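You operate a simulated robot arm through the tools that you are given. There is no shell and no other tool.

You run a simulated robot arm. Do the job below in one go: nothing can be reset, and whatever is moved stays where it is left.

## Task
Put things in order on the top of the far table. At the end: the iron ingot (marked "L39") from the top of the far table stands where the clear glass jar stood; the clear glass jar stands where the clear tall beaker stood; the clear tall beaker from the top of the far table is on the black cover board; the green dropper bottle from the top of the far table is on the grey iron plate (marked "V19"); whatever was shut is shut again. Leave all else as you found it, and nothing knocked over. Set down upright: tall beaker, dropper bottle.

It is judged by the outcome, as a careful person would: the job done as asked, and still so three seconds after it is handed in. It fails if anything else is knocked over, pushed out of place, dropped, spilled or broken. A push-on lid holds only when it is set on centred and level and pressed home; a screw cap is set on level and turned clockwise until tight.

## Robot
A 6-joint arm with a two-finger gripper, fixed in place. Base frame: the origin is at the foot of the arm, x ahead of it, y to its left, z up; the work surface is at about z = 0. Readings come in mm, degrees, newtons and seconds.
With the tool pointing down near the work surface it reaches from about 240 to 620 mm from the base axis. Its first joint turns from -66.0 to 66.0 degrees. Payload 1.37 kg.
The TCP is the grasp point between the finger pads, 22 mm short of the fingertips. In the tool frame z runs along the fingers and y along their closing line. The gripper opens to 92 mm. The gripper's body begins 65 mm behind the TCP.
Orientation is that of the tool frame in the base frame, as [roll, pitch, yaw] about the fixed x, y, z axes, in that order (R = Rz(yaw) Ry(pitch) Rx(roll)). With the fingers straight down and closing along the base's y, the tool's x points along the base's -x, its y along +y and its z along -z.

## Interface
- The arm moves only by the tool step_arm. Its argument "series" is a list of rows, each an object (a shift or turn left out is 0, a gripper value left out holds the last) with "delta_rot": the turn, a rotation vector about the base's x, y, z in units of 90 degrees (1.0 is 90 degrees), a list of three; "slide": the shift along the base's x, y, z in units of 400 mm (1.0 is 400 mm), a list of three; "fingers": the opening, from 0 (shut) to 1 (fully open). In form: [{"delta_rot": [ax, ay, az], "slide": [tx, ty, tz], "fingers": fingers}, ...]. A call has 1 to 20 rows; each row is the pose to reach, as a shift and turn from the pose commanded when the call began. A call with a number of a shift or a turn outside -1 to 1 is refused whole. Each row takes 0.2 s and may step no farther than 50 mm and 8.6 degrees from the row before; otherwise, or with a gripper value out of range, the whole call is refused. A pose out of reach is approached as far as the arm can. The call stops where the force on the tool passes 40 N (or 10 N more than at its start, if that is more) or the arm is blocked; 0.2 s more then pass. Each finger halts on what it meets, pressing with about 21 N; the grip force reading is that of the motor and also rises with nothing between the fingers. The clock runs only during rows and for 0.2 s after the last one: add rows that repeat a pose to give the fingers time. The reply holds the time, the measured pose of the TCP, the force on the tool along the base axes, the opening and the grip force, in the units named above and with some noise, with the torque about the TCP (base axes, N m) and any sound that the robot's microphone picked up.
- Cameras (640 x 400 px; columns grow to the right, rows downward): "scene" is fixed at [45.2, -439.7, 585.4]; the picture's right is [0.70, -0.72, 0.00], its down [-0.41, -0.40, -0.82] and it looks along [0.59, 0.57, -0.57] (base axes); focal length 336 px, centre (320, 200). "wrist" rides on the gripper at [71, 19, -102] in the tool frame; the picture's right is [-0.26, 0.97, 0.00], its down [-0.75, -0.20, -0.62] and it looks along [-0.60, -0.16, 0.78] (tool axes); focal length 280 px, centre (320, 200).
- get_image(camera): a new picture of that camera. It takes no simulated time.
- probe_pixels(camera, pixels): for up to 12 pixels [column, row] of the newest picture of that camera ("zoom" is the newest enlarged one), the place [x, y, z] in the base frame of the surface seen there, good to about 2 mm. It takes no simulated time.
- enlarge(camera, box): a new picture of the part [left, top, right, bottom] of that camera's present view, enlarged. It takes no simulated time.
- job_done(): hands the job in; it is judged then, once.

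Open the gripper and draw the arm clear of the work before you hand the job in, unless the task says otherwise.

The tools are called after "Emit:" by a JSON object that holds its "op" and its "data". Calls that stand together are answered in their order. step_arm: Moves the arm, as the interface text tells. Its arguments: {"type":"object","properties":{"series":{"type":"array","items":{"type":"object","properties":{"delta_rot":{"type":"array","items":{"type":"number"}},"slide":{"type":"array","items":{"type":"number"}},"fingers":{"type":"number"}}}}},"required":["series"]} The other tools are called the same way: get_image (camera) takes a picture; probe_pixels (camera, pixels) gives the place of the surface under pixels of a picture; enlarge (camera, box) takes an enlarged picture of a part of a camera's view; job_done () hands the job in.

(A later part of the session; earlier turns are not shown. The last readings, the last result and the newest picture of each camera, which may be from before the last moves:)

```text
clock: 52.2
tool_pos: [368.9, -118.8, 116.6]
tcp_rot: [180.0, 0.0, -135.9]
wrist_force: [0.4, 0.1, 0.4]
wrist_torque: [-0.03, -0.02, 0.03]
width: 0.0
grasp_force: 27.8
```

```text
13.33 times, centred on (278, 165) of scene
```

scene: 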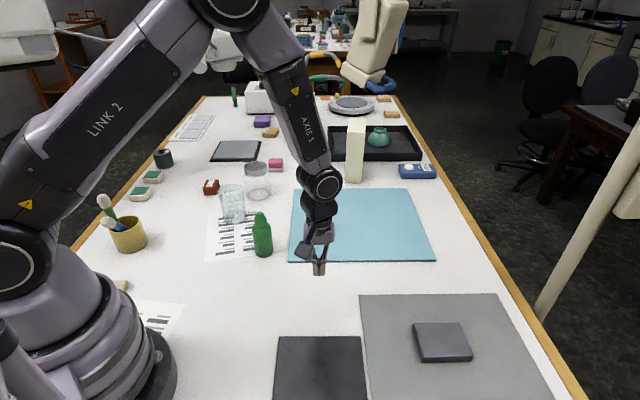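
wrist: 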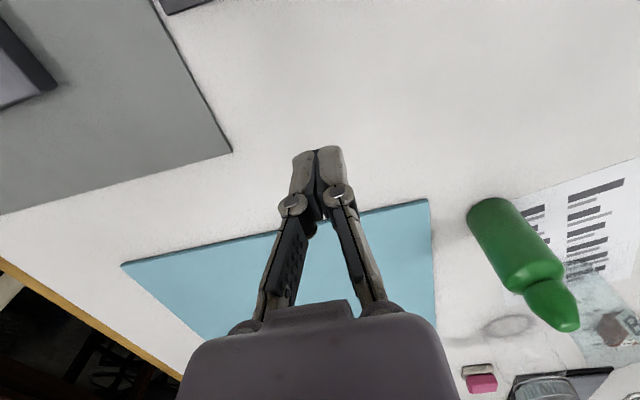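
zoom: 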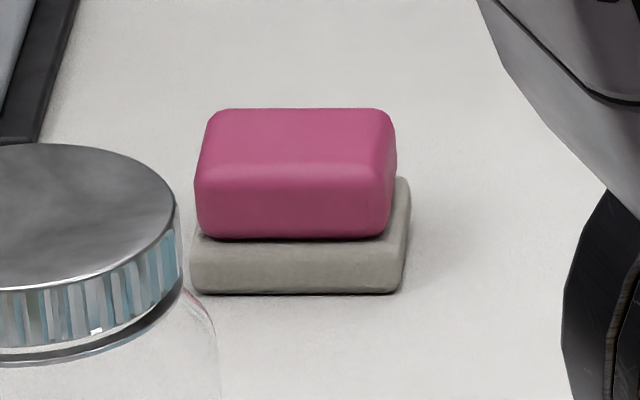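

No label there either. I now restore the black board: move beyond its near edge, to (182,-296), to push it back by the same ~94 mm.

Emit:
{"op": "step_arm", "data": {"series": [{"slide": [-0.07, -0.066, 0.08]}, {"slide": [-0.14, -0.133, 0.0825]}, {"slide": [-0.22, -0.208, 0.0825]}, {"slide": [-0.3, -0.284, 0.0825]}, {"slide": [-0.38, -0.36, 0.0825]}, {"slide": [-0.4675, -0.4425, 0.0825]}, {"slide": [-0.4675, -0.4425, 0.0825]}]}}

Emit:
{"op": "get_image", "data": {"camera": "wrist"}}

```text
clock: 53.8
tool_pos: [182.1, -298.5, 153.9]
tcp_rot: [179.9, 0.0, -135.9]
wrist_force: [-0.9, 0.3, 0.0]
wrist_torque: [0.02, 0.0, 0.02]
width: 0.0
grasp_force: 28.1
```

```text
taken
```

wrist: 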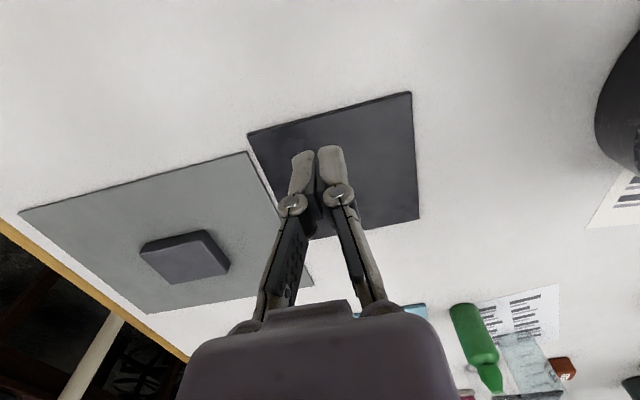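

I probe the board's present corners: D (250,135), A (410,95), B (417,216), C (~(312,237)).

Emit:
{"op": "probe_pixels", "data": {"camera": "wrist", "pixels": [[252, 135], [409, 96], [415, 215], [380, 225], [330, 114], [280, 190], [313, 236], [340, 125]]}}

Emit:
{"op": "enlarge", "data": {"camera": "wrist", "box": [230, 80, 430, 250]}}

```text
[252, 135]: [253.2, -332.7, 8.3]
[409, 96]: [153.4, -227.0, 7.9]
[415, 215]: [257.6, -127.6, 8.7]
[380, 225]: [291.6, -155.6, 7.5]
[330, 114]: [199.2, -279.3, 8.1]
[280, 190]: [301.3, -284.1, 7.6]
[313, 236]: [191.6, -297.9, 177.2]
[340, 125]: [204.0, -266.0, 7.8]
```

```text
2.35 times, centred on (330, 165) of wrist
```

zoom: 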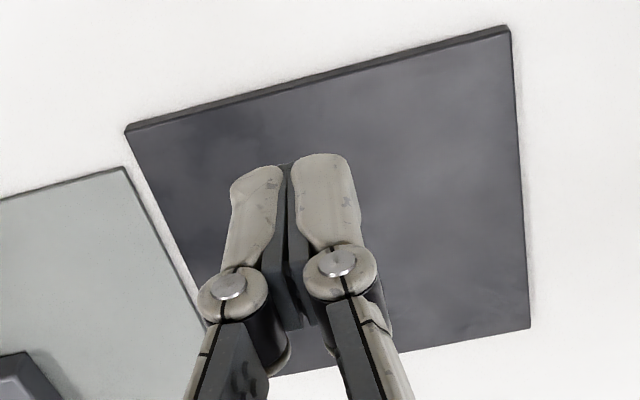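

Board displacement is about (-71,-70) with no noticeable rotation. I lower the closed fingers behind its near edge and push it back most of the way.

Emit:
{"op": "step_arm", "data": {"series": [{"slide": [0.003, -0.003, -0.1]}, {"slide": [0.003, -0.003, -0.2]}, {"slide": [0.003, -0.003, -0.3]}, {"slide": [0.003, -0.003, -0.325]}, {"slide": [0.003, -0.003, -0.326]}]}}

Emit:
{"op": "step_arm", "data": {"series": [{"slide": [0.018, 0.0174, 0]}, {"slide": [0.036, 0.0348, 0]}, {"slide": [0.054, 0.0522, 0]}, {"slide": [0.072, 0.0696, 0]}, {"slide": [0.09, 0.087, 0]}, {"slide": [0.108, 0.1044, 0]}, {"slide": [0.126, 0.1218, 0]}, {"slide": [0.144, 0.1392, 0]}, {"slide": [0.162, 0.1566, 0]}, {"slide": [0.18, 0.174, 0]}, {"slide": [0.18, 0.174, 0]}]}}

Emit:
{"op": "enlarge", "data": {"camera": "scene", "box": [265, 285, 375, 375]}}

Emit:
{"op": "get_image", "data": {"camera": "scene"}}

```text
clock: 55.0
tool_pos: [184.8, -298.2, 21.5]
tcp_rot: [179.8, 0.1, -135.9]
wrist_force: [0.8, 0.4, 0.8]
wrist_torque: [-0.01, 0.01, 0.04]
width: 0.0
grasp_force: 27.8
```

```text
clock: 57.4
tool_pos: [255.1, -229.7, 21.1]
tcp_rot: [179.9, 0.0, -135.9]
wrist_force: [-0.6, -0.3, 0.1]
wrist_torque: [-0.02, 0.02, 0.03]
width: 0.0
grasp_force: 21.6
```

```text
4.44 times, centred on (320, 330) of scene
```

zoom: 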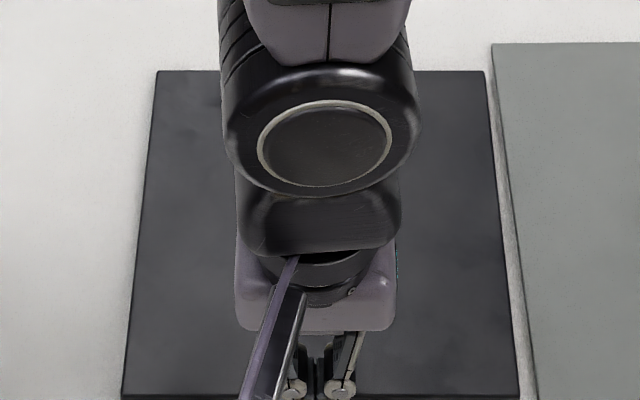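

```text
taken
```

scene: 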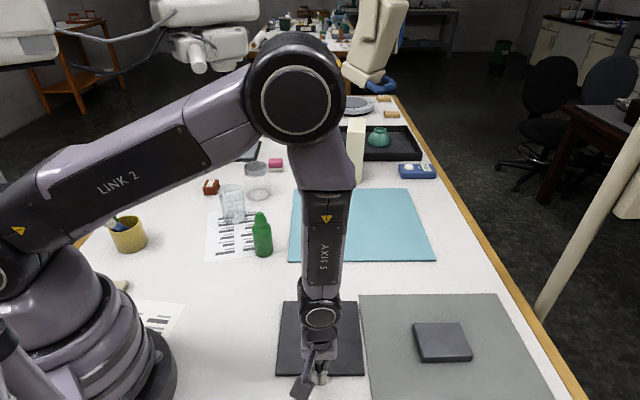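

The far corners are at zoom (157,71)/(486,71) versus originally (162,45)/(484,51): about 13 mm left and 10 mm right remain. I shift the contact 6 mm toward the left corner and push ~11 mm more.

Emit:
{"op": "step_arm", "data": {"series": [{"slide": [-0.009, -0.0087, 0]}, {"slide": [-0.0195, 0.002, 0]}, {"slide": [-0.0105, 0.0107, 0]}, {"slide": [-0.0015, 0.0194, 0]}, {"slide": [0.0075, 0.0281, 0]}, {"slide": [0.0084, 0.029, 0]}, {"slide": [0.0084, 0.029, 0]}]}}

Emit:
{"op": "enlarge", "data": {"camera": "scene", "box": [265, 285, 375, 375]}}

```text
clock: 59.0
tool_pos: [258.4, -218.0, 21.8]
tcp_rot: [179.8, 0.0, -135.9]
wrist_force: [-13.6, -9.3, 32.9]
wrist_torque: [-0.19, 0.31, -0.02]
width: 0.1
grasp_force: 28.0
```

```text
4.44 times, centred on (320, 330) of scene
```

zoom: 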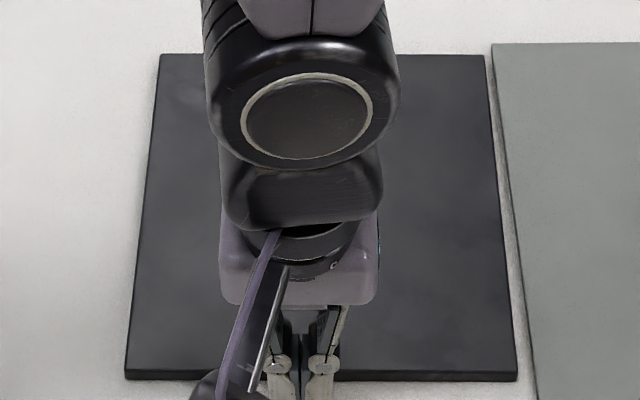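

A 33 N upward force shows the tips are pressing on the table. I back off 3 mm and lift 3 mm, then re-check.

Emit:
{"op": "step_arm", "data": {"series": [{"slide": [-0.005, -0.005, 0.004]}, {"slide": [-0.009, -0.0087, 0.0075]}, {"slide": [-0.009, -0.0087, 0.0075]}]}}

Emit:
{"op": "enlarge", "data": {"camera": "scene", "box": [265, 285, 375, 375]}}

```text
clock: 59.8
tool_pos: [253.9, -222.4, 22.6]
tcp_rot: [179.9, 0.0, -136.0]
wrist_force: [-0.9, 0.1, 0.4]
wrist_torque: [0.01, 0.0, 0.0]
width: 0.0
grasp_force: 28.0
```

```text
4.44 times, centred on (320, 330) of scene
```

zoom: 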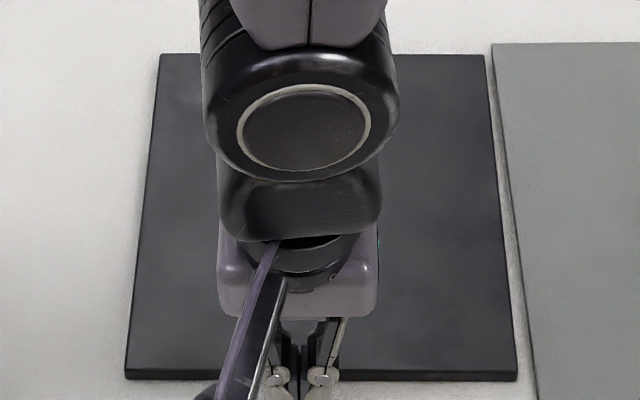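

Released. The board still needs ~5 mm on the left and ~2 mm on the right, so I shift the contact further toward the left corner and push ~4 mm more, slightly higher.

Emit:
{"op": "step_arm", "data": {"series": [{"slide": [-0.0225, 0.0235, 0.0025]}, {"slide": [-0.0145, 0.0312, 0.0025]}, {"slide": [-0.0105, 0.0351, 0.0025]}, {"slide": [-0.0067, 0.0388, 0.0025]}, {"slide": [-0.0067, 0.0388, 0.0025]}]}}

Emit:
{"op": "enlarge", "data": {"camera": "scene", "box": [265, 285, 375, 375]}}

```text
clock: 61.0
tool_pos: [252.7, -205.6, 25.2]
tcp_rot: [179.9, 0.1, -136.0]
wrist_force: [-0.1, 0.0, -0.3]
wrist_torque: [-0.03, 0.02, 0.01]
width: 0.0
grasp_force: 27.4
```

```text
4.44 times, centred on (320, 330) of scene
```

zoom: 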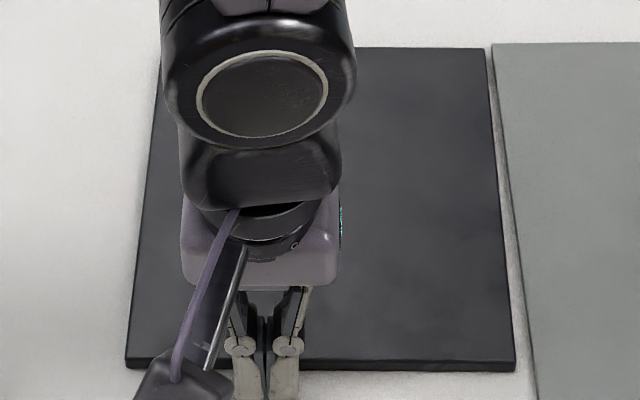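

The board is nearly back. I lift away and compare all corners with the original.

Emit:
{"op": "step_arm", "data": {"series": [{"slide": [-0.01, -0.01, 0.01]}, {"slide": [-0.02, -0.02, 0.1]}, {"slide": [-0.02, -0.02, 0.2]}, {"slide": [-0.02, 0.05, 0.3]}, {"slide": [-0.02, 0.15, 0.35]}, {"slide": [-0.02, 0.25, 0.4]}, {"slide": [0.02, 0.35, 0.45]}, {"slide": [0.06, 0.45, 0.5]}, {"slide": [0.1, 0.55, 0.5]}, {"slide": [0.1, 0.55, 0.5]}]}}

Emit:
{"op": "enlarge", "data": {"camera": "scene", "box": [265, 285, 375, 375]}}

```text
clock: 63.2
tool_pos: [294.7, 11.0, 225.5]
tcp_rot: [179.9, 0.0, -136.0]
wrist_force: [-0.3, -0.1, 0.3]
wrist_torque: [-0.02, 0.04, 0.04]
width: 0.0
grasp_force: 28.2
```

```text
4.44 times, centred on (320, 330) of scene
```

zoom: 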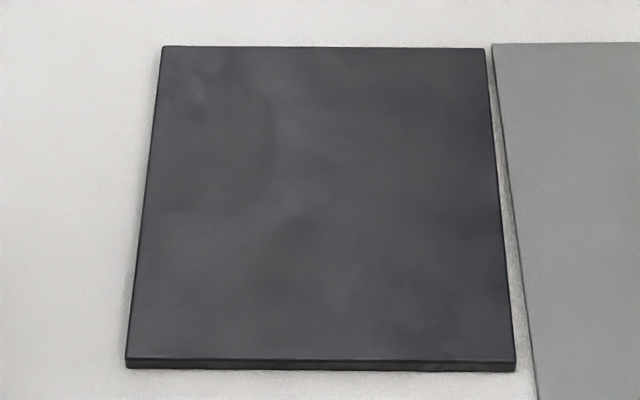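

The board is back within about 2 mm at every corner. Next I check the one unseen (+y) face of the brown block, turning the wrist the other way this time (well inside its range).

Emit:
{"op": "step_arm", "data": {"series": [{"delta_rot": [0, 0, -0.09], "slide": [0.03, 0.08, 0.03]}, {"delta_rot": [0, 0, -0.18], "slide": [0.06, 0.17, 0.06]}, {"delta_rot": [0, 0, -0.27], "slide": [0.1, 0.26, 0.09]}, {"delta_rot": [0, 0, -0.36], "slide": [0.13, 0.35, 0.12]}, {"delta_rot": [0, 0, -0.45], "slide": [0.16, 0.44, 0.15]}, {"delta_rot": [0, 0, -0.54], "slide": [0.19, 0.53, 0.17]}, {"delta_rot": [0, 0, -0.63], "slide": [0.22, 0.63, 0.17]}, {"delta_rot": [0, 0, -0.72], "slide": [0.25, 0.73, 0.17]}, {"delta_rot": [0, 0, -0.81], "slide": [0.28, 0.83, 0.17]}, {"delta_rot": [0, 0, -0.9], "slide": [0.3, 0.92, 0.17]}, {"delta_rot": [0, 0, -0.9], "slide": [0.3, 0.92, 0.17]}]}}

Emit:
{"op": "get_image", "data": {"camera": "wrist"}}

```text
clock: 65.6
tool_pos: [412.9, 383.4, 293.1]
tcp_rot: [-180.0, 0.0, 143.0]
wrist_force: [-0.5, 0.1, 0.7]
wrist_torque: [0.02, -0.02, -0.02]
width: 0.1
grasp_force: 28.7
```

```text
taken
```

wrist: 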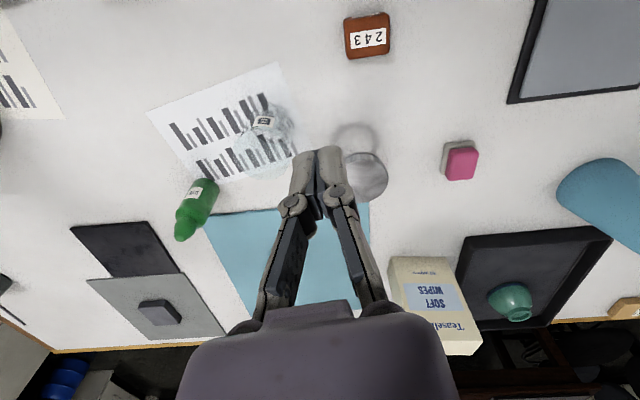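

I enlarge the block at (367,35) and the soap/stone at (460,160), tray area at (530,280).

Emit:
{"op": "enlarge", "data": {"camera": "wrist", "box": [330, 0, 410, 70]}}

Emit:
{"op": "enlarge", "data": {"camera": "wrist", "box": [380, 120, 640, 360]}}

Emit:
{"op": "enlarge", "data": {"camera": "wrist", "box": [0, 160, 260, 400]}}

```text
5.71 times, centred on (370, 35) of wrist
```

zoom: 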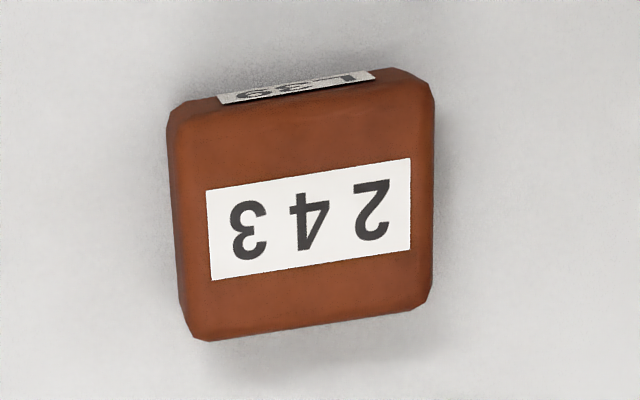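

```text
1.67 times, centred on (510, 240) of wrist
```

zoom: 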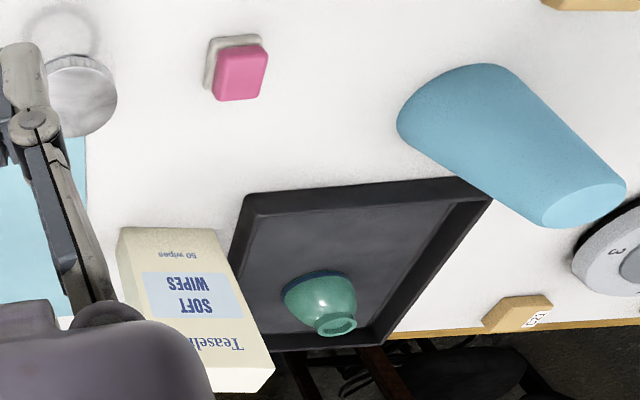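

```text
1.67 times, centred on (130, 280) of wrist
```

zoom: 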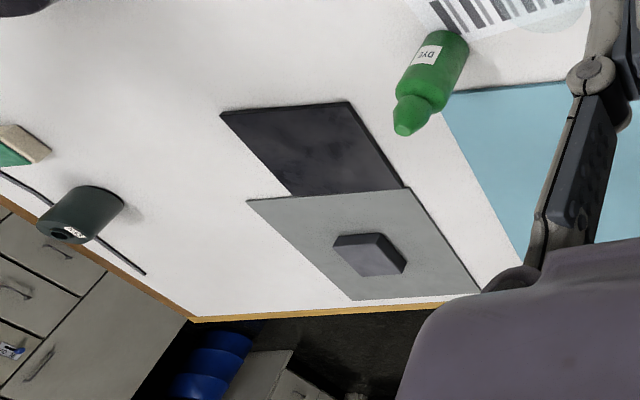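

Found it: the brown block's hidden edge carries the label "L39" (seen inverted), so it is the iron ingot. Now I move to a viewpoint for measuring beaker, jar and ingot accurately, with the gripper open.

Emit:
{"op": "step_arm", "data": {"series": [{"delta_rot": [0, 0, 0.09], "slide": [-0.02, -0.04, 0]}, {"delta_rot": [0, 0, 0.18], "slide": [-0.04, -0.08, 0]}, {"delta_rot": [0, 0, 0.27], "slide": [-0.06, -0.12, 0]}, {"delta_rot": [0, 0, 0.36], "slide": [-0.08, -0.16, 0]}, {"delta_rot": [0, 0, 0.45], "slide": [-0.1, -0.2, 0]}, {"delta_rot": [0, 0, 0.54], "slide": [-0.12, -0.24, 0]}, {"delta_rot": [0, 0, 0.63], "slide": [-0.14, -0.28, 0]}, {"delta_rot": [0, 0, 0.72], "slide": [-0.16, -0.32, -0.03]}, {"delta_rot": [0, 0, 0.81], "slide": [-0.18, -0.36, -0.06]}, {"delta_rot": [0, 0, 0.89], "slide": [-0.2, -0.4, -0.08]}, {"delta_rot": [0, 0, 0.89], "slide": [-0.2, -0.4, -0.08]}]}}

Emit:
{"op": "get_image", "data": {"camera": "wrist"}}

Emit:
{"op": "enlarge", "data": {"camera": "wrist", "box": [240, 60, 440, 260]}}

```text
clock: 68.0
tool_pos: [331.6, 223.0, 262.1]
tcp_rot: [179.9, 0.0, -136.8]
wrist_force: [-0.1, -0.4, 0.4]
wrist_torque: [0.02, -0.03, -0.01]
width: 0.0
grasp_force: 27.8
```

```text
taken
```

wrist: 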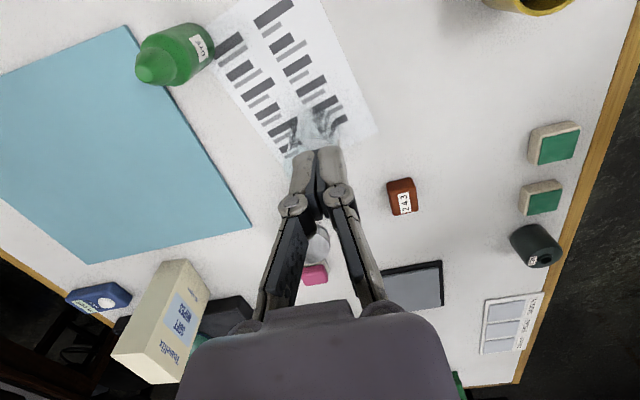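

```text
2.00 times, centred on (340, 160) of wrist
```

zoom: 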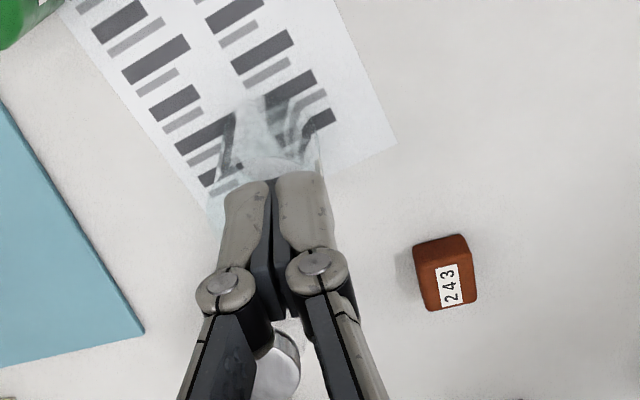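

The closed fingers block the view; I open them.

Emit:
{"op": "step_arm", "data": {"series": [{"fingers": 1.0}, {"fingers": 1.0}, {"fingers": 1.0}, {"fingers": 1.0}, {"fingers": 1.0}, {"fingers": 1.0}]}}

Emit:
{"op": "get_image", "data": {"camera": "wrist"}}

Emit:
{"op": "enlarge", "data": {"camera": "wrist", "box": [240, 60, 440, 260]}}

```text
clock: 69.4
tool_pos: [331.1, 222.4, 261.1]
tcp_rot: [180.0, 0.0, -136.8]
wrist_force: [0.0, -0.6, 0.3]
wrist_torque: [0.0, 0.01, 0.01]
width: 92.0
grasp_force: 0.0
```

```text
taken
```

wrist: 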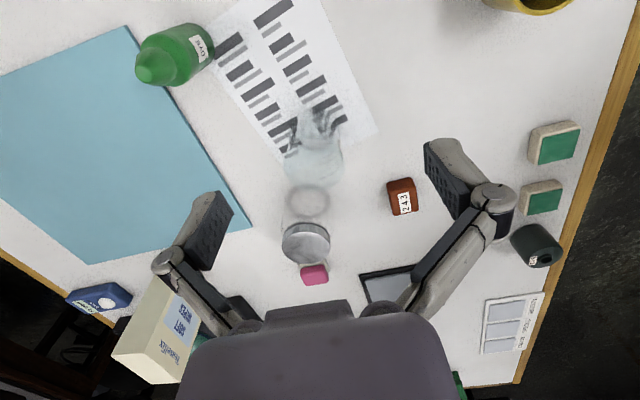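

```text
2.00 times, centred on (340, 160) of wrist
```

zoom: 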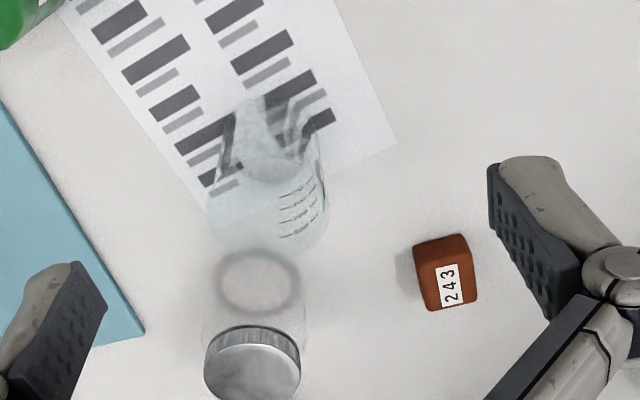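

Good view. I enlarge the jar lid and beaker and probe lid rim points and ingot corners.

Emit:
{"op": "enlarge", "data": {"camera": "wrist", "box": [265, 170, 345, 275]}}

Emit:
{"op": "probe_pixels", "data": {"camera": "zoom", "pixels": [[320, 290], [250, 290], [390, 290], [320, 250], [320, 340], [270, 255], [370, 255], [270, 330], [370, 330], [300, 120]]}}

Emit:
{"op": "enlarge", "data": {"camera": "wrist", "box": [270, 90, 370, 200]}}

Emit:
{"op": "enlarge", "data": {"camera": "wrist", "box": [375, 165, 430, 225]}}

```text
3.81 times, centred on (305, 222) of wrist
```

zoom: 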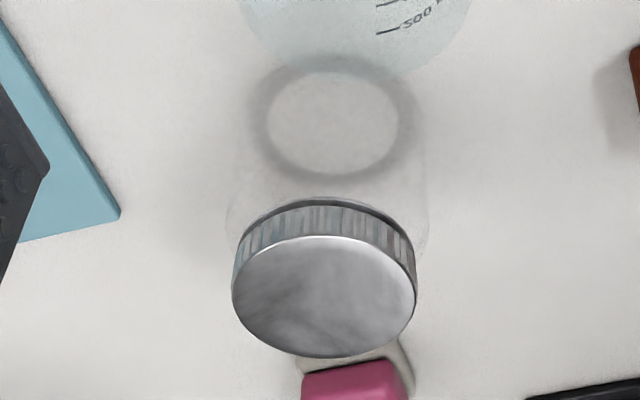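

```text
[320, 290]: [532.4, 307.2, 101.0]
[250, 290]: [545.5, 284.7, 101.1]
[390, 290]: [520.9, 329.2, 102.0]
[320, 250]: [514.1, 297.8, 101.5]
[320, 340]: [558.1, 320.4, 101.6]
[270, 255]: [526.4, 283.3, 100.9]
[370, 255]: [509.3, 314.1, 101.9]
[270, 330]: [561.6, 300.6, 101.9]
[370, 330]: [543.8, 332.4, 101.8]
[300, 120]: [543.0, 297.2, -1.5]
```

```text
3.64 times, centred on (320, 145) of wrist
```

zoom: 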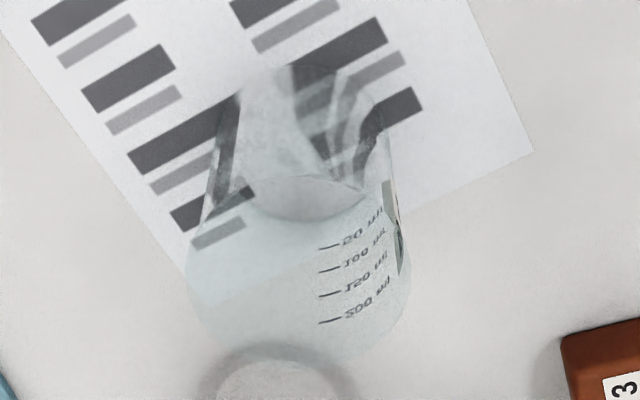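

```text
6.67 times, centred on (402, 195) of wrist
```

zoom: 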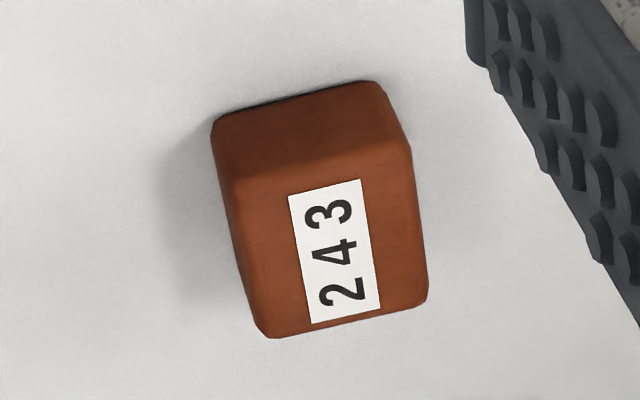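

Lid centre ≈(535,310), top z≈101.5, lid Ø≈66; beaker centre ≈(415,262), Ø≈66, height ≈100. Now I probe the ingot's top corners and label sides in the current zoom.

Emit:
{"op": "probe_pixels", "data": {"camera": "zoom", "pixels": [[245, 185], [405, 155], [420, 285], [265, 325], [330, 240], [225, 130], [375, 95], [180, 100], [440, 200]]}}

Emit:
{"op": "enlarge", "data": {"camera": "scene", "box": [200, 160, 290, 240]}}

Emit:
{"op": "enlarge", "data": {"camera": "scene", "box": [240, 205, 290, 265]}}

```text
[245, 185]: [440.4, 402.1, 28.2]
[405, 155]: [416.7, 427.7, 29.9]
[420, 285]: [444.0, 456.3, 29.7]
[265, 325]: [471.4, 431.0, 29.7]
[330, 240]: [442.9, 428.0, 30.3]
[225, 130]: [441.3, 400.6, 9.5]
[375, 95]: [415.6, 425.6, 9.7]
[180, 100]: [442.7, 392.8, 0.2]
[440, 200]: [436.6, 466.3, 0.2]
```

```text
5.00 times, centred on (245, 200) of scene
```

zoom: 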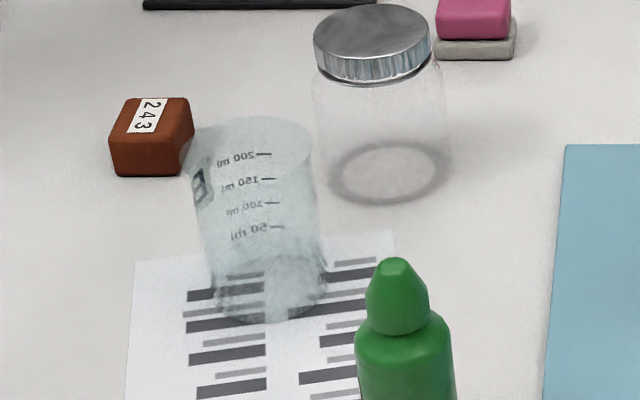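

```text
6.67 times, centred on (265, 235) of scene
```

zoom: 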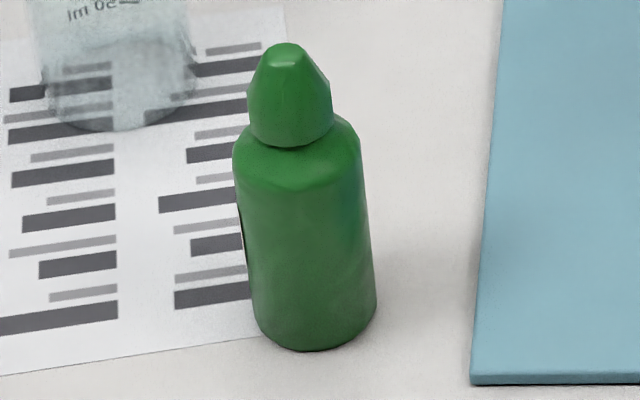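

Ingot centre ≈(443,429), 40×44×30 mm; bottle centre ≈(388,91), Ø≈45, h≈122; plate V19 centre ≈(460,-345), top z=25. I start with the beaker: go above it (415,262) with fingers open and check alignment.

Emit:
{"op": "step_arm", "data": {"series": [{"delta_rot": [0, 0, -0.06], "slide": [0.07, 0.033, -0.05]}, {"delta_rot": [0, 0, -0.121], "slide": [0.14, 0.066, -0.1]}, {"delta_rot": [0, 0, -0.121], "slide": [0.21, 0.099, -0.15]}, {"delta_rot": [0, 0, -0.121], "slide": [0.21, 0.099, -0.22]}, {"delta_rot": [0, 0, -0.121], "slide": [0.21, 0.099, -0.2775]}, {"delta_rot": [0, 0, -0.121], "slide": [0.21, 0.099, -0.2775]}]}}

Emit:
{"op": "get_image", "data": {"camera": "wrist"}}

Emit:
{"op": "enlarge", "data": {"camera": "wrist", "box": [220, 0, 420, 180]}}

Emit:
{"op": "get_image", "data": {"camera": "scene"}}

```text
clock: 70.8
tool_pos: [415.2, 261.5, 149.0]
tcp_rot: [179.9, 0.1, -147.7]
wrist_force: [0.7, -0.2, 0.4]
wrist_torque: [0.02, -0.01, 0.0]
width: 92.0
grasp_force: 0.0
```

```text
taken
```

wrist: 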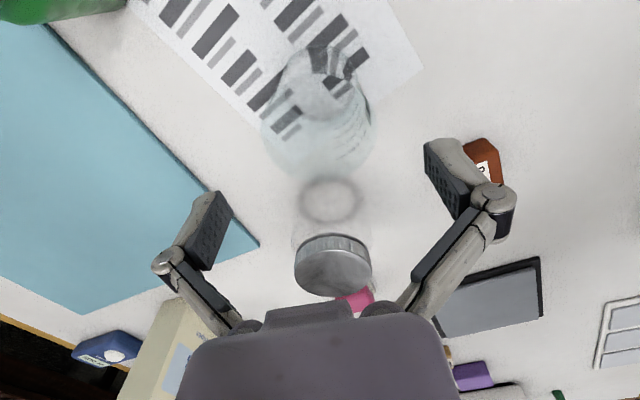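

```text
2.22 times, centred on (320, 90) of wrist
```

zoom: 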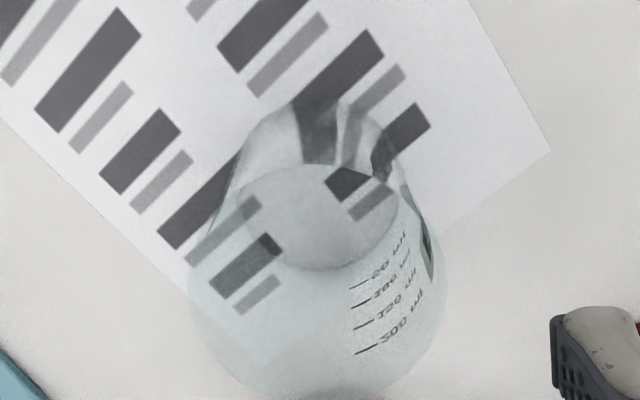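

```text
taken
```

scene: 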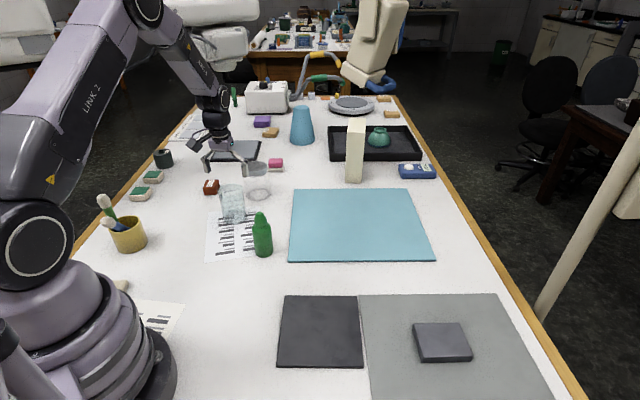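

The beaker is centred between the fingers (rim spans columns 262–376 around 319). I descend to z=52 and close.

Emit:
{"op": "step_arm", "data": {"series": [{"slide": [0, 0, -0.08]}, {"slide": [0, 0, -0.16]}, {"slide": [0, 0, -0.2425]}, {"slide": [0, 0, -0.2425]}]}}

Emit:
{"op": "step_arm", "data": {"series": [{"fingers": 0.7}, {"fingers": 0.5}, {"fingers": 0.5}, {"fingers": 0.5}, {"fingers": 0.5}]}}

Emit:
{"op": "get_image", "data": {"camera": "wrist"}}

Emit:
{"op": "enlarge", "data": {"camera": "scene", "box": [190, 120, 300, 240]}}

```text
clock: 71.8
tool_pos: [414.6, 259.7, 53.0]
tcp_rot: [179.9, 0.1, -147.6]
wrist_force: [0.3, 0.2, -0.1]
wrist_torque: [0.02, 0.01, 0.01]
width: 92.0
grasp_force: 0.1
```

```text
clock: 73.0
tool_pos: [415.8, 260.4, 55.0]
tcp_rot: [179.9, 0.2, -147.7]
wrist_force: [-2.7, -1.7, 29.8]
wrist_torque: [0.02, -0.18, 0.0]
width: 79.0
grasp_force: 20.8
```

```text
taken
```

wrist: 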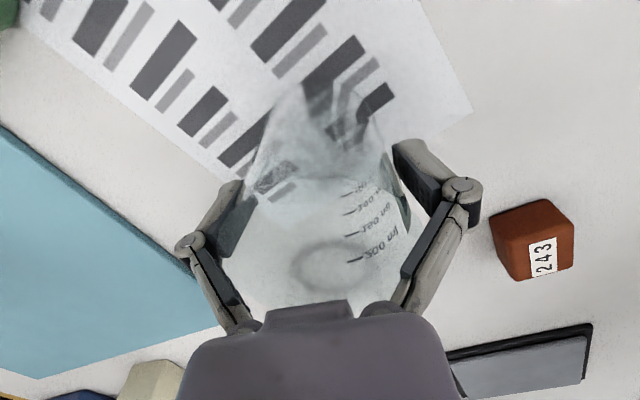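

```text
3.33 times, centred on (245, 180) of scene
```

zoom: 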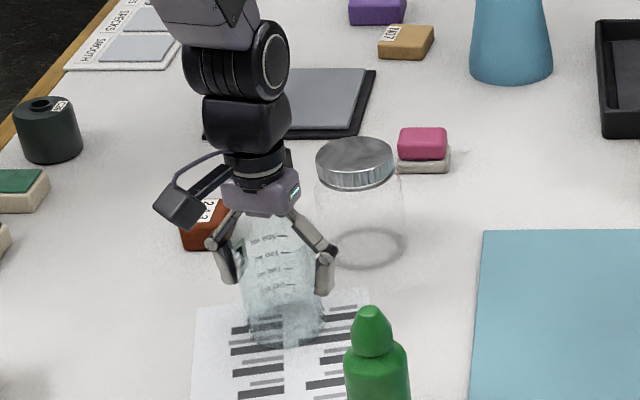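

Width stopped at 79 with a 30 N upward force: the linkages above the pads are squeezing the rim, so I must grasp closer to the rim. I open again, rise, and check the beaker.

Emit:
{"op": "step_arm", "data": {"series": [{"fingers": 1.0}, {"fingers": 1.0}, {"fingers": 1.0}, {"slide": [0, 0, 0.05], "fingers": 1.0}, {"slide": [0, 0, 0.14], "fingers": 1.0}, {"slide": [0, 0, 0.23], "fingers": 1.0}, {"slide": [0, 0, 0.23], "fingers": 1.0}]}}

Emit:
{"op": "get_image", "data": {"camera": "wrist"}}

Emit:
{"op": "enlarge", "data": {"camera": "scene", "box": [190, 120, 300, 240]}}

Emit:
{"op": "enlarge", "data": {"camera": "wrist", "box": [220, 0, 420, 180]}}

```text
clock: 74.6
tool_pos: [413.8, 260.2, 146.6]
tcp_rot: [179.9, 0.0, -147.7]
wrist_force: [0.0, -0.2, -0.8]
wrist_torque: [-0.01, -0.02, 0.0]
width: 91.7
grasp_force: 0.1
```

```text
taken
```

wrist: 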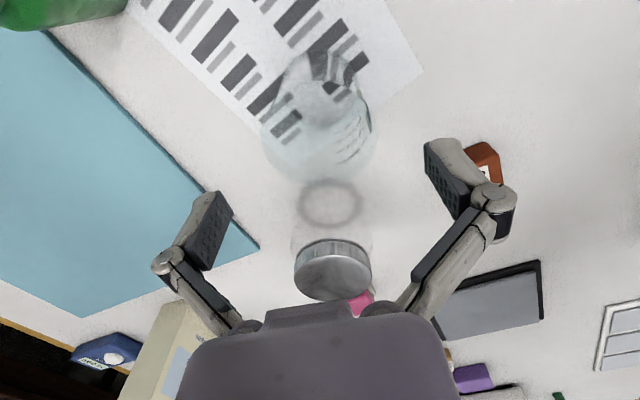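

```text
3.33 times, centred on (245, 180) of scene
```

zoom: 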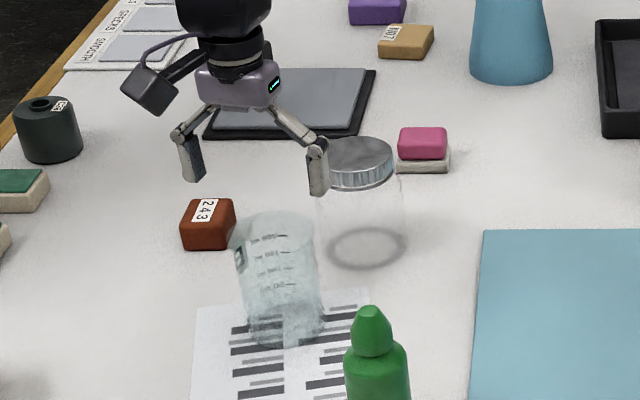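

```text
2.22 times, centred on (320, 90) of wrist
```

zoom: 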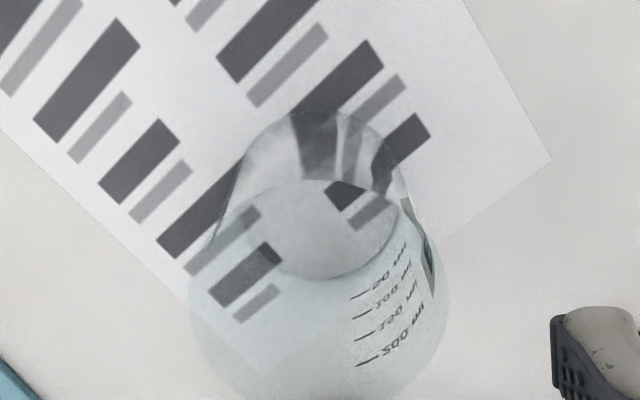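

The beaker still stands in place. I descend to only z≈88 (rim ~12 mm above TCP) and close on it.

Emit:
{"op": "step_arm", "data": {"series": [{"slide": [0.002, 0.002, -0.08]}, {"slide": [0.002, 0.002, -0.1465]}, {"slide": [0.002, 0.002, -0.1465]}, {"slide": [0.002, 0.002, -0.1465], "fingers": 0.8}, {"slide": [0.002, 0.002, -0.1465], "fingers": 0.65}, {"slide": [0.002, 0.002, -0.1465], "fingers": 0.5}, {"slide": [0.002, 0.002, -0.1465], "fingers": 0.5}, {"slide": [0.002, 0.002, -0.1465], "fingers": 0.5}]}}

Emit:
{"op": "get_image", "data": {"camera": "wrist"}}

Emit:
{"op": "enlarge", "data": {"camera": "scene", "box": [190, 120, 300, 240]}}

```text
clock: 76.4
tool_pos: [416.7, 262.6, 87.2]
tcp_rot: [179.8, 0.1, -147.7]
wrist_force: [0.8, -0.5, 2.0]
wrist_torque: [-0.07, -0.1, 0.03]
width: 68.3
grasp_force: 21.1
```

```text
taken
```

wrist: 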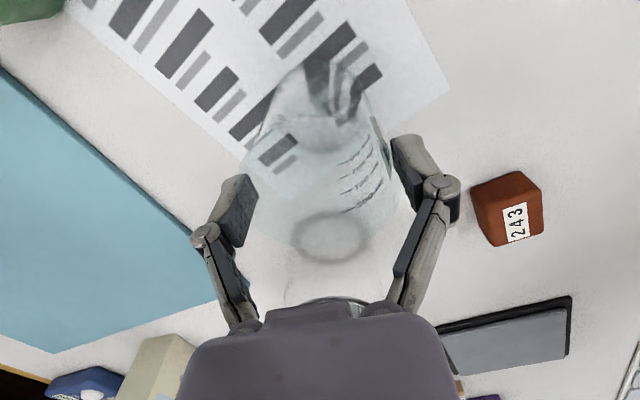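

```text
3.33 times, centred on (245, 180) of scene
```

zoom: 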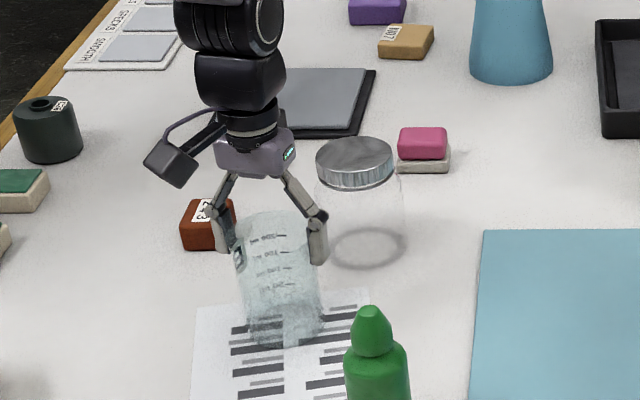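

Firm grip at width 68. I lift straight up 160 mm.

Emit:
{"op": "step_arm", "data": {"series": [{"slide": [0, 0, 0.03]}, {"slide": [0, 0, 0.1]}, {"slide": [0, 0, 0.2]}, {"slide": [0, 0, 0.3]}, {"slide": [0, 0, 0.4]}, {"slide": [0, 0, 0.4]}]}}

Emit:
{"op": "get_image", "data": {"camera": "scene"}}

Emit:
{"op": "enlarge", "data": {"camera": "scene", "box": [180, 80, 310, 270]}}

```text
clock: 77.8
tool_pos: [416.8, 263.8, 246.3]
tcp_rot: [179.9, 0.0, -147.7]
wrist_force: [-0.5, -0.4, -0.4]
wrist_torque: [0.0, 0.02, -0.05]
width: 45.9
grasp_force: 0.2
```

```text
taken
```

scene: 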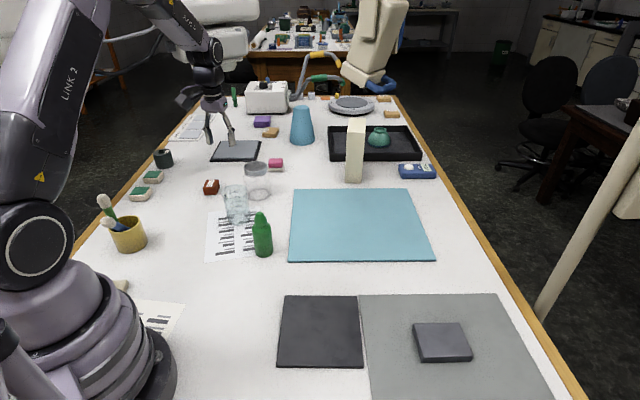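

```text
2.11 times, centred on (245, 175) of scene
```

zoom: 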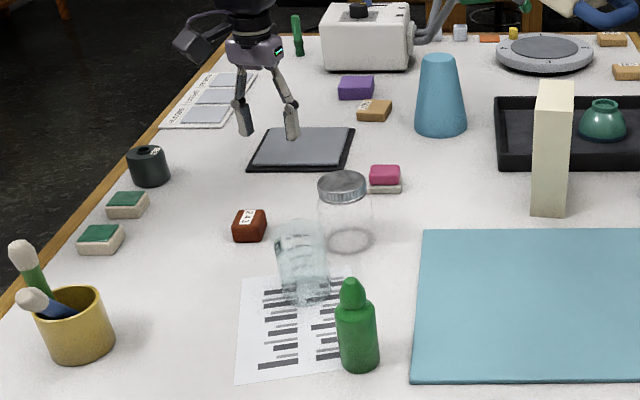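

The grip slipped off during lifting (width 46, no force) and the beaker stayed on the table, upright. I check its present position.

Emit:
{"op": "get_image", "data": {"camera": "wrist"}}

Emit:
{"op": "enlarge", "data": {"camera": "scene", "box": [200, 160, 290, 240]}}

Emit:
{"op": "enlarge", "data": {"camera": "wrist", "box": [240, 20, 440, 180]}}

```text
taken
```

wrist: 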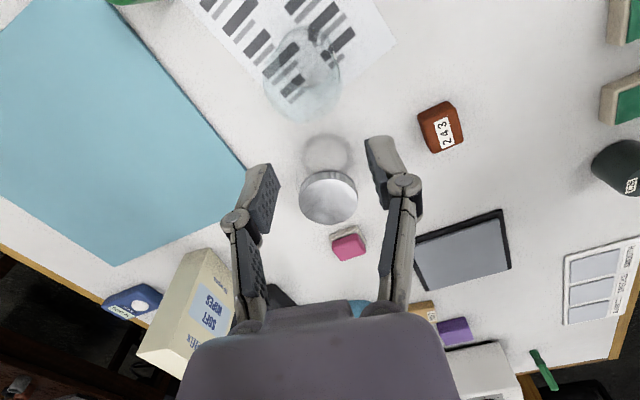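

```text
5.00 times, centred on (245, 200) of scene
```

zoom: 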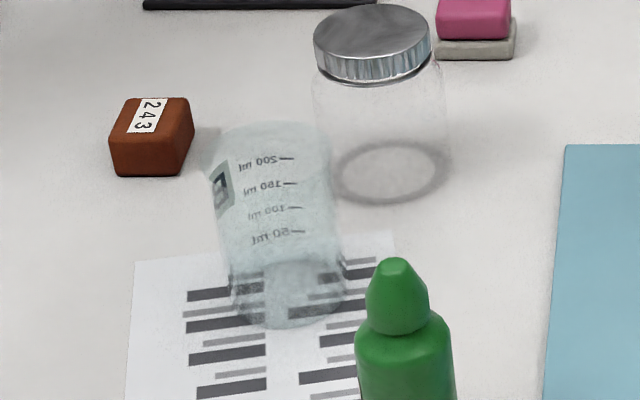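

```text
2.50 times, centred on (340, 100) of wrist
```

zoom: 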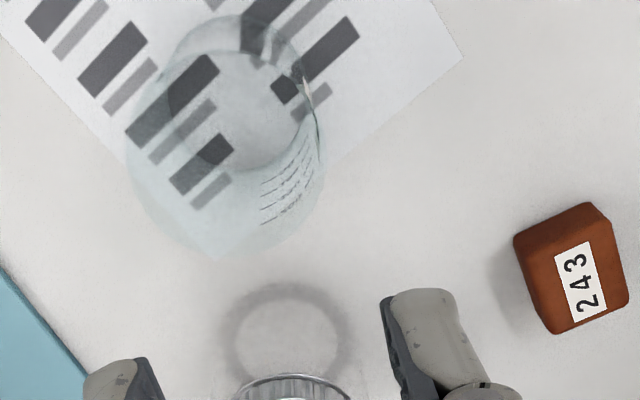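

The beaker has shifted to about (420,249) (original place ≈(414.7,260.7), which I keep for the jar). I reopen, recentre, and grip higher, with the rim only ~6 mm above the TCP so the pads lie flat on the wall.

Emit:
{"op": "step_arm", "data": {"series": [{"slide": [0.004, -0.02, 0], "fingers": 1.0}, {"slide": [0.008, -0.037, 0], "fingers": 1.0}, {"slide": [0.008, -0.037, 0], "fingers": 1.0}, {"slide": [0.008, -0.037, -0.08], "fingers": 1.0}, {"slide": [0.008, -0.037, -0.18], "fingers": 1.0}, {"slide": [0.008, -0.037, -0.26], "fingers": 1.0}, {"slide": [0.008, -0.037, -0.26], "fingers": 1.0}]}}

Emit:
{"op": "get_image", "data": {"camera": "wrist"}}

Emit:
{"op": "enlarge", "data": {"camera": "wrist", "box": [220, 0, 420, 180]}}

```text
clock: 79.4
tool_pos: [422.3, 246.1, 143.0]
tcp_rot: [179.8, 0.1, -147.6]
wrist_force: [-0.5, -0.1, -0.3]
wrist_torque: [0.0, 0.02, -0.01]
width: 91.7
grasp_force: 0.0
```

```text
taken
```

wrist: 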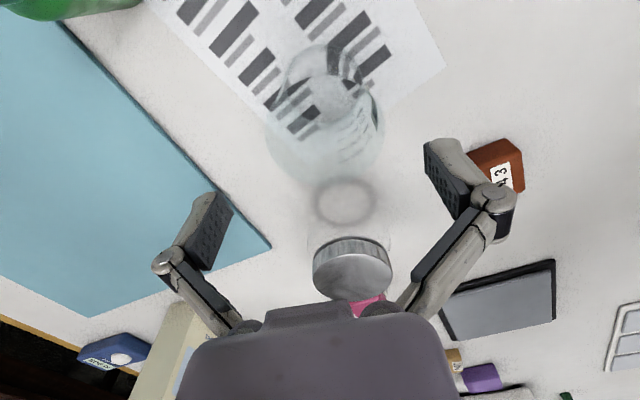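

```text
2.22 times, centred on (320, 90) of wrist
```

zoom: 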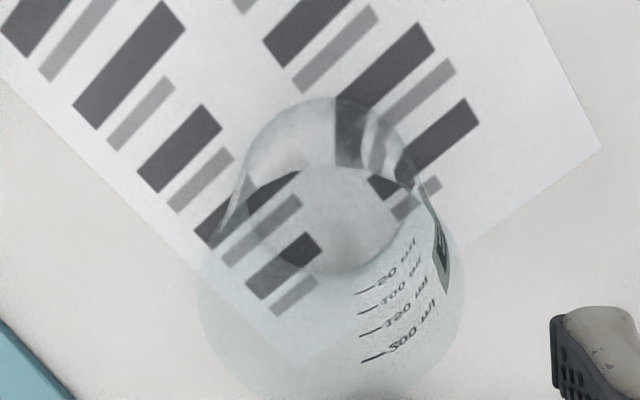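

The rim is centred at column ~325, so I shift 2.5 mm along the closing line, descend to z≈95 and close.

Emit:
{"op": "step_arm", "data": {"series": [{"slide": [-0.0033, 0.0055, -0.06]}, {"slide": [-0.0033, 0.0055, -0.12]}, {"slide": [-0.0033, 0.0055, -0.12]}, {"slide": [-0.0033, 0.0055, -0.12], "fingers": 0.85}, {"slide": [-0.0033, 0.0055, -0.12], "fingers": 0.7}, {"slide": [-0.0033, 0.0055, -0.12], "fingers": 0.6}, {"slide": [-0.0033, 0.0055, -0.12], "fingers": 0.6}, {"slide": [-0.0033, 0.0055, -0.12], "fingers": 0.6}]}}

Emit:
{"op": "get_image", "data": {"camera": "wrist"}}

Emit:
{"op": "enlarge", "data": {"camera": "wrist", "box": [200, 100, 460, 300]}}

Emit:
{"op": "enlarge", "data": {"camera": "scene", "box": [200, 130, 290, 240]}}

```text
clock: 81.2
tool_pos: [421.4, 249.9, 93.7]
tcp_rot: [179.9, 0.0, -147.7]
wrist_force: [-0.2, -0.7, 0.2]
wrist_torque: [0.0, 0.03, 0.02]
width: 68.5
grasp_force: 21.0
```

```text
taken
```

wrist: 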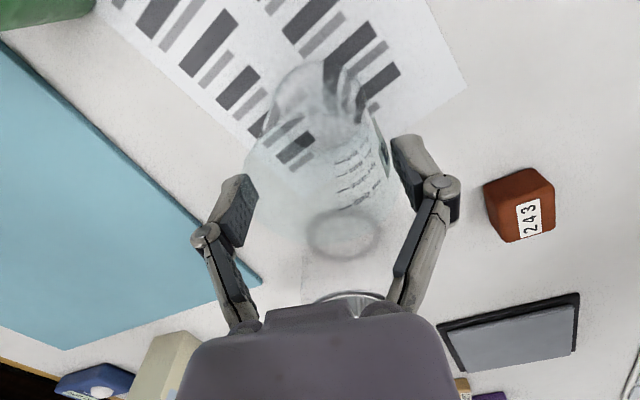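

```text
2.00 times, centred on (330, 200) of wrist
```

zoom: 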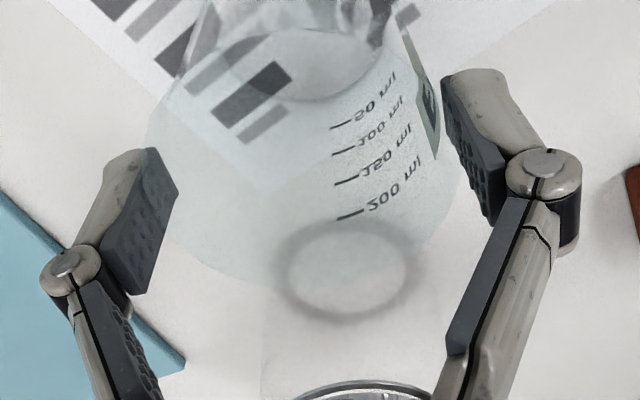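

```text
3.64 times, centred on (245, 185) of scene
```

zoom: 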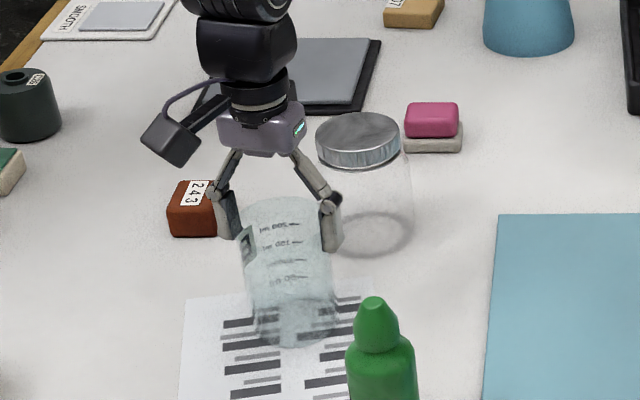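

Width 68.5 with 21 N and no vertical load. I lift only 12 mm first and verify that the beaker comes along.

Emit:
{"op": "step_arm", "data": {"series": [{"slide": [0, 0, 0.01]}, {"slide": [0, 0, 0.02]}, {"slide": [0, 0, 0.03]}, {"slide": [0, 0, 0.03]}]}}

Emit:
{"op": "enlarge", "data": {"camera": "scene", "box": [200, 130, 290, 240]}}

```text
clock: 82.2
tool_pos: [420.5, 251.7, 105.8]
tcp_rot: [179.9, 0.1, -147.7]
wrist_force: [-0.6, 0.5, -0.4]
wrist_torque: [0.0, -0.02, 0.0]
width: 68.1
grasp_force: 20.9
```

```text
3.64 times, centred on (245, 185) of scene
```

zoom: 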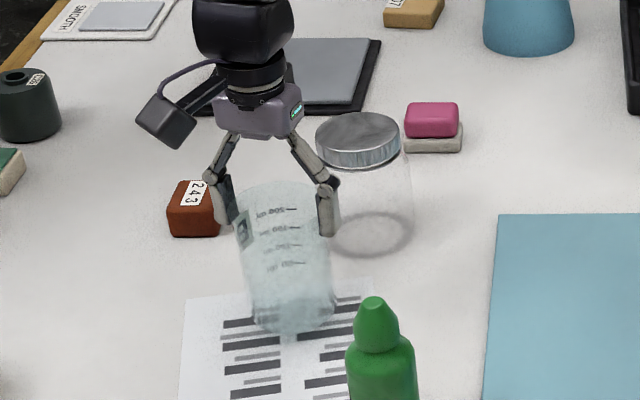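

The beaker rises with the gripper now. I lift further by 140 mm and check the grip.

Emit:
{"op": "step_arm", "data": {"series": [{"slide": [0, 0, 0.05]}, {"slide": [0, 0, 0.11]}, {"slide": [0, 0, 0.18]}, {"slide": [0, 0, 0.26]}, {"slide": [0, 0, 0.34]}, {"slide": [0, 0, 0.34]}]}}

Emit:
{"op": "get_image", "data": {"camera": "scene"}}

```text
clock: 83.6
tool_pos: [421.9, 248.4, 241.6]
tcp_rot: [179.9, 0.0, -147.7]
wrist_force: [-0.9, 0.2, -0.3]
wrist_torque: [0.01, 0.0, -0.03]
width: 68.4
grasp_force: 21.1
```

```text
taken
```

scene: 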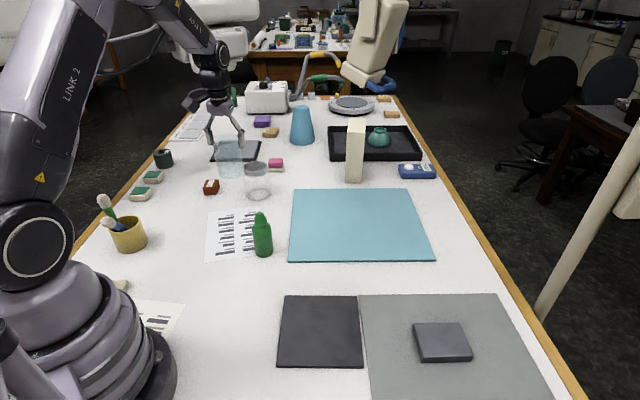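

Held firmly at 68.4. I carry it around the bottle's near side toward the black board at this height.

Emit:
{"op": "step_arm", "data": {"series": [{"slide": [-0.07, -0.07, 0.02]}, {"slide": [-0.14, -0.15, 0.02]}, {"slide": [-0.2, -0.24, 0.02]}, {"slide": [-0.22, -0.34, 0.02]}, {"slide": [-0.23, -0.44, 0.02]}, {"slide": [-0.23, -0.54, 0.02]}, {"slide": [-0.23, -0.64, 0.02]}, {"slide": [-0.235, -0.74, 0.02]}, {"slide": [-0.235, -0.84, 0.02]}, {"slide": [-0.235, -0.93, 0.02]}, {"slide": [-0.235, -1.0, 0.02]}, {"slide": [-0.235, -1.0, 0.02]}]}}

Emit:
{"op": "get_image", "data": {"camera": "scene"}}

Emit:
{"op": "get_image", "data": {"camera": "wrist"}}

```text
clock: 86.2
tool_pos: [325.6, -148.9, 252.1]
tcp_rot: [179.9, 0.0, -147.7]
wrist_force: [-0.7, 0.3, -0.1]
wrist_torque: [-0.04, 0.02, 0.01]
width: 68.2
grasp_force: 21.2
```

```text
taken
```

scene: 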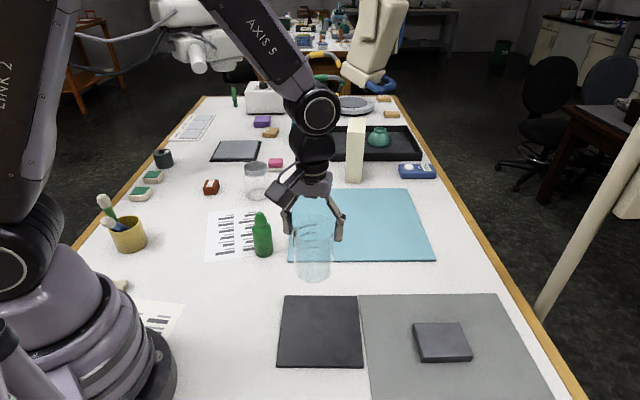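

```text
taken
```

wrist: 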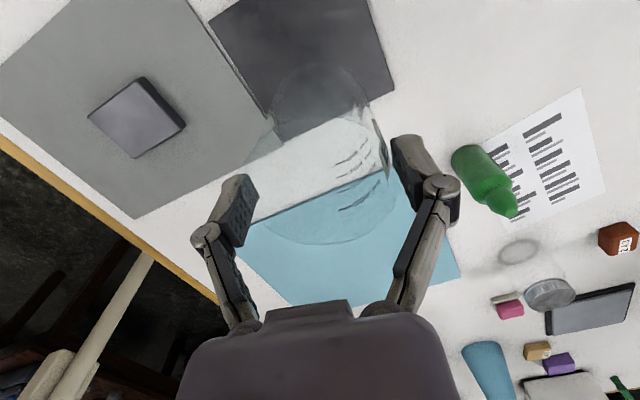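

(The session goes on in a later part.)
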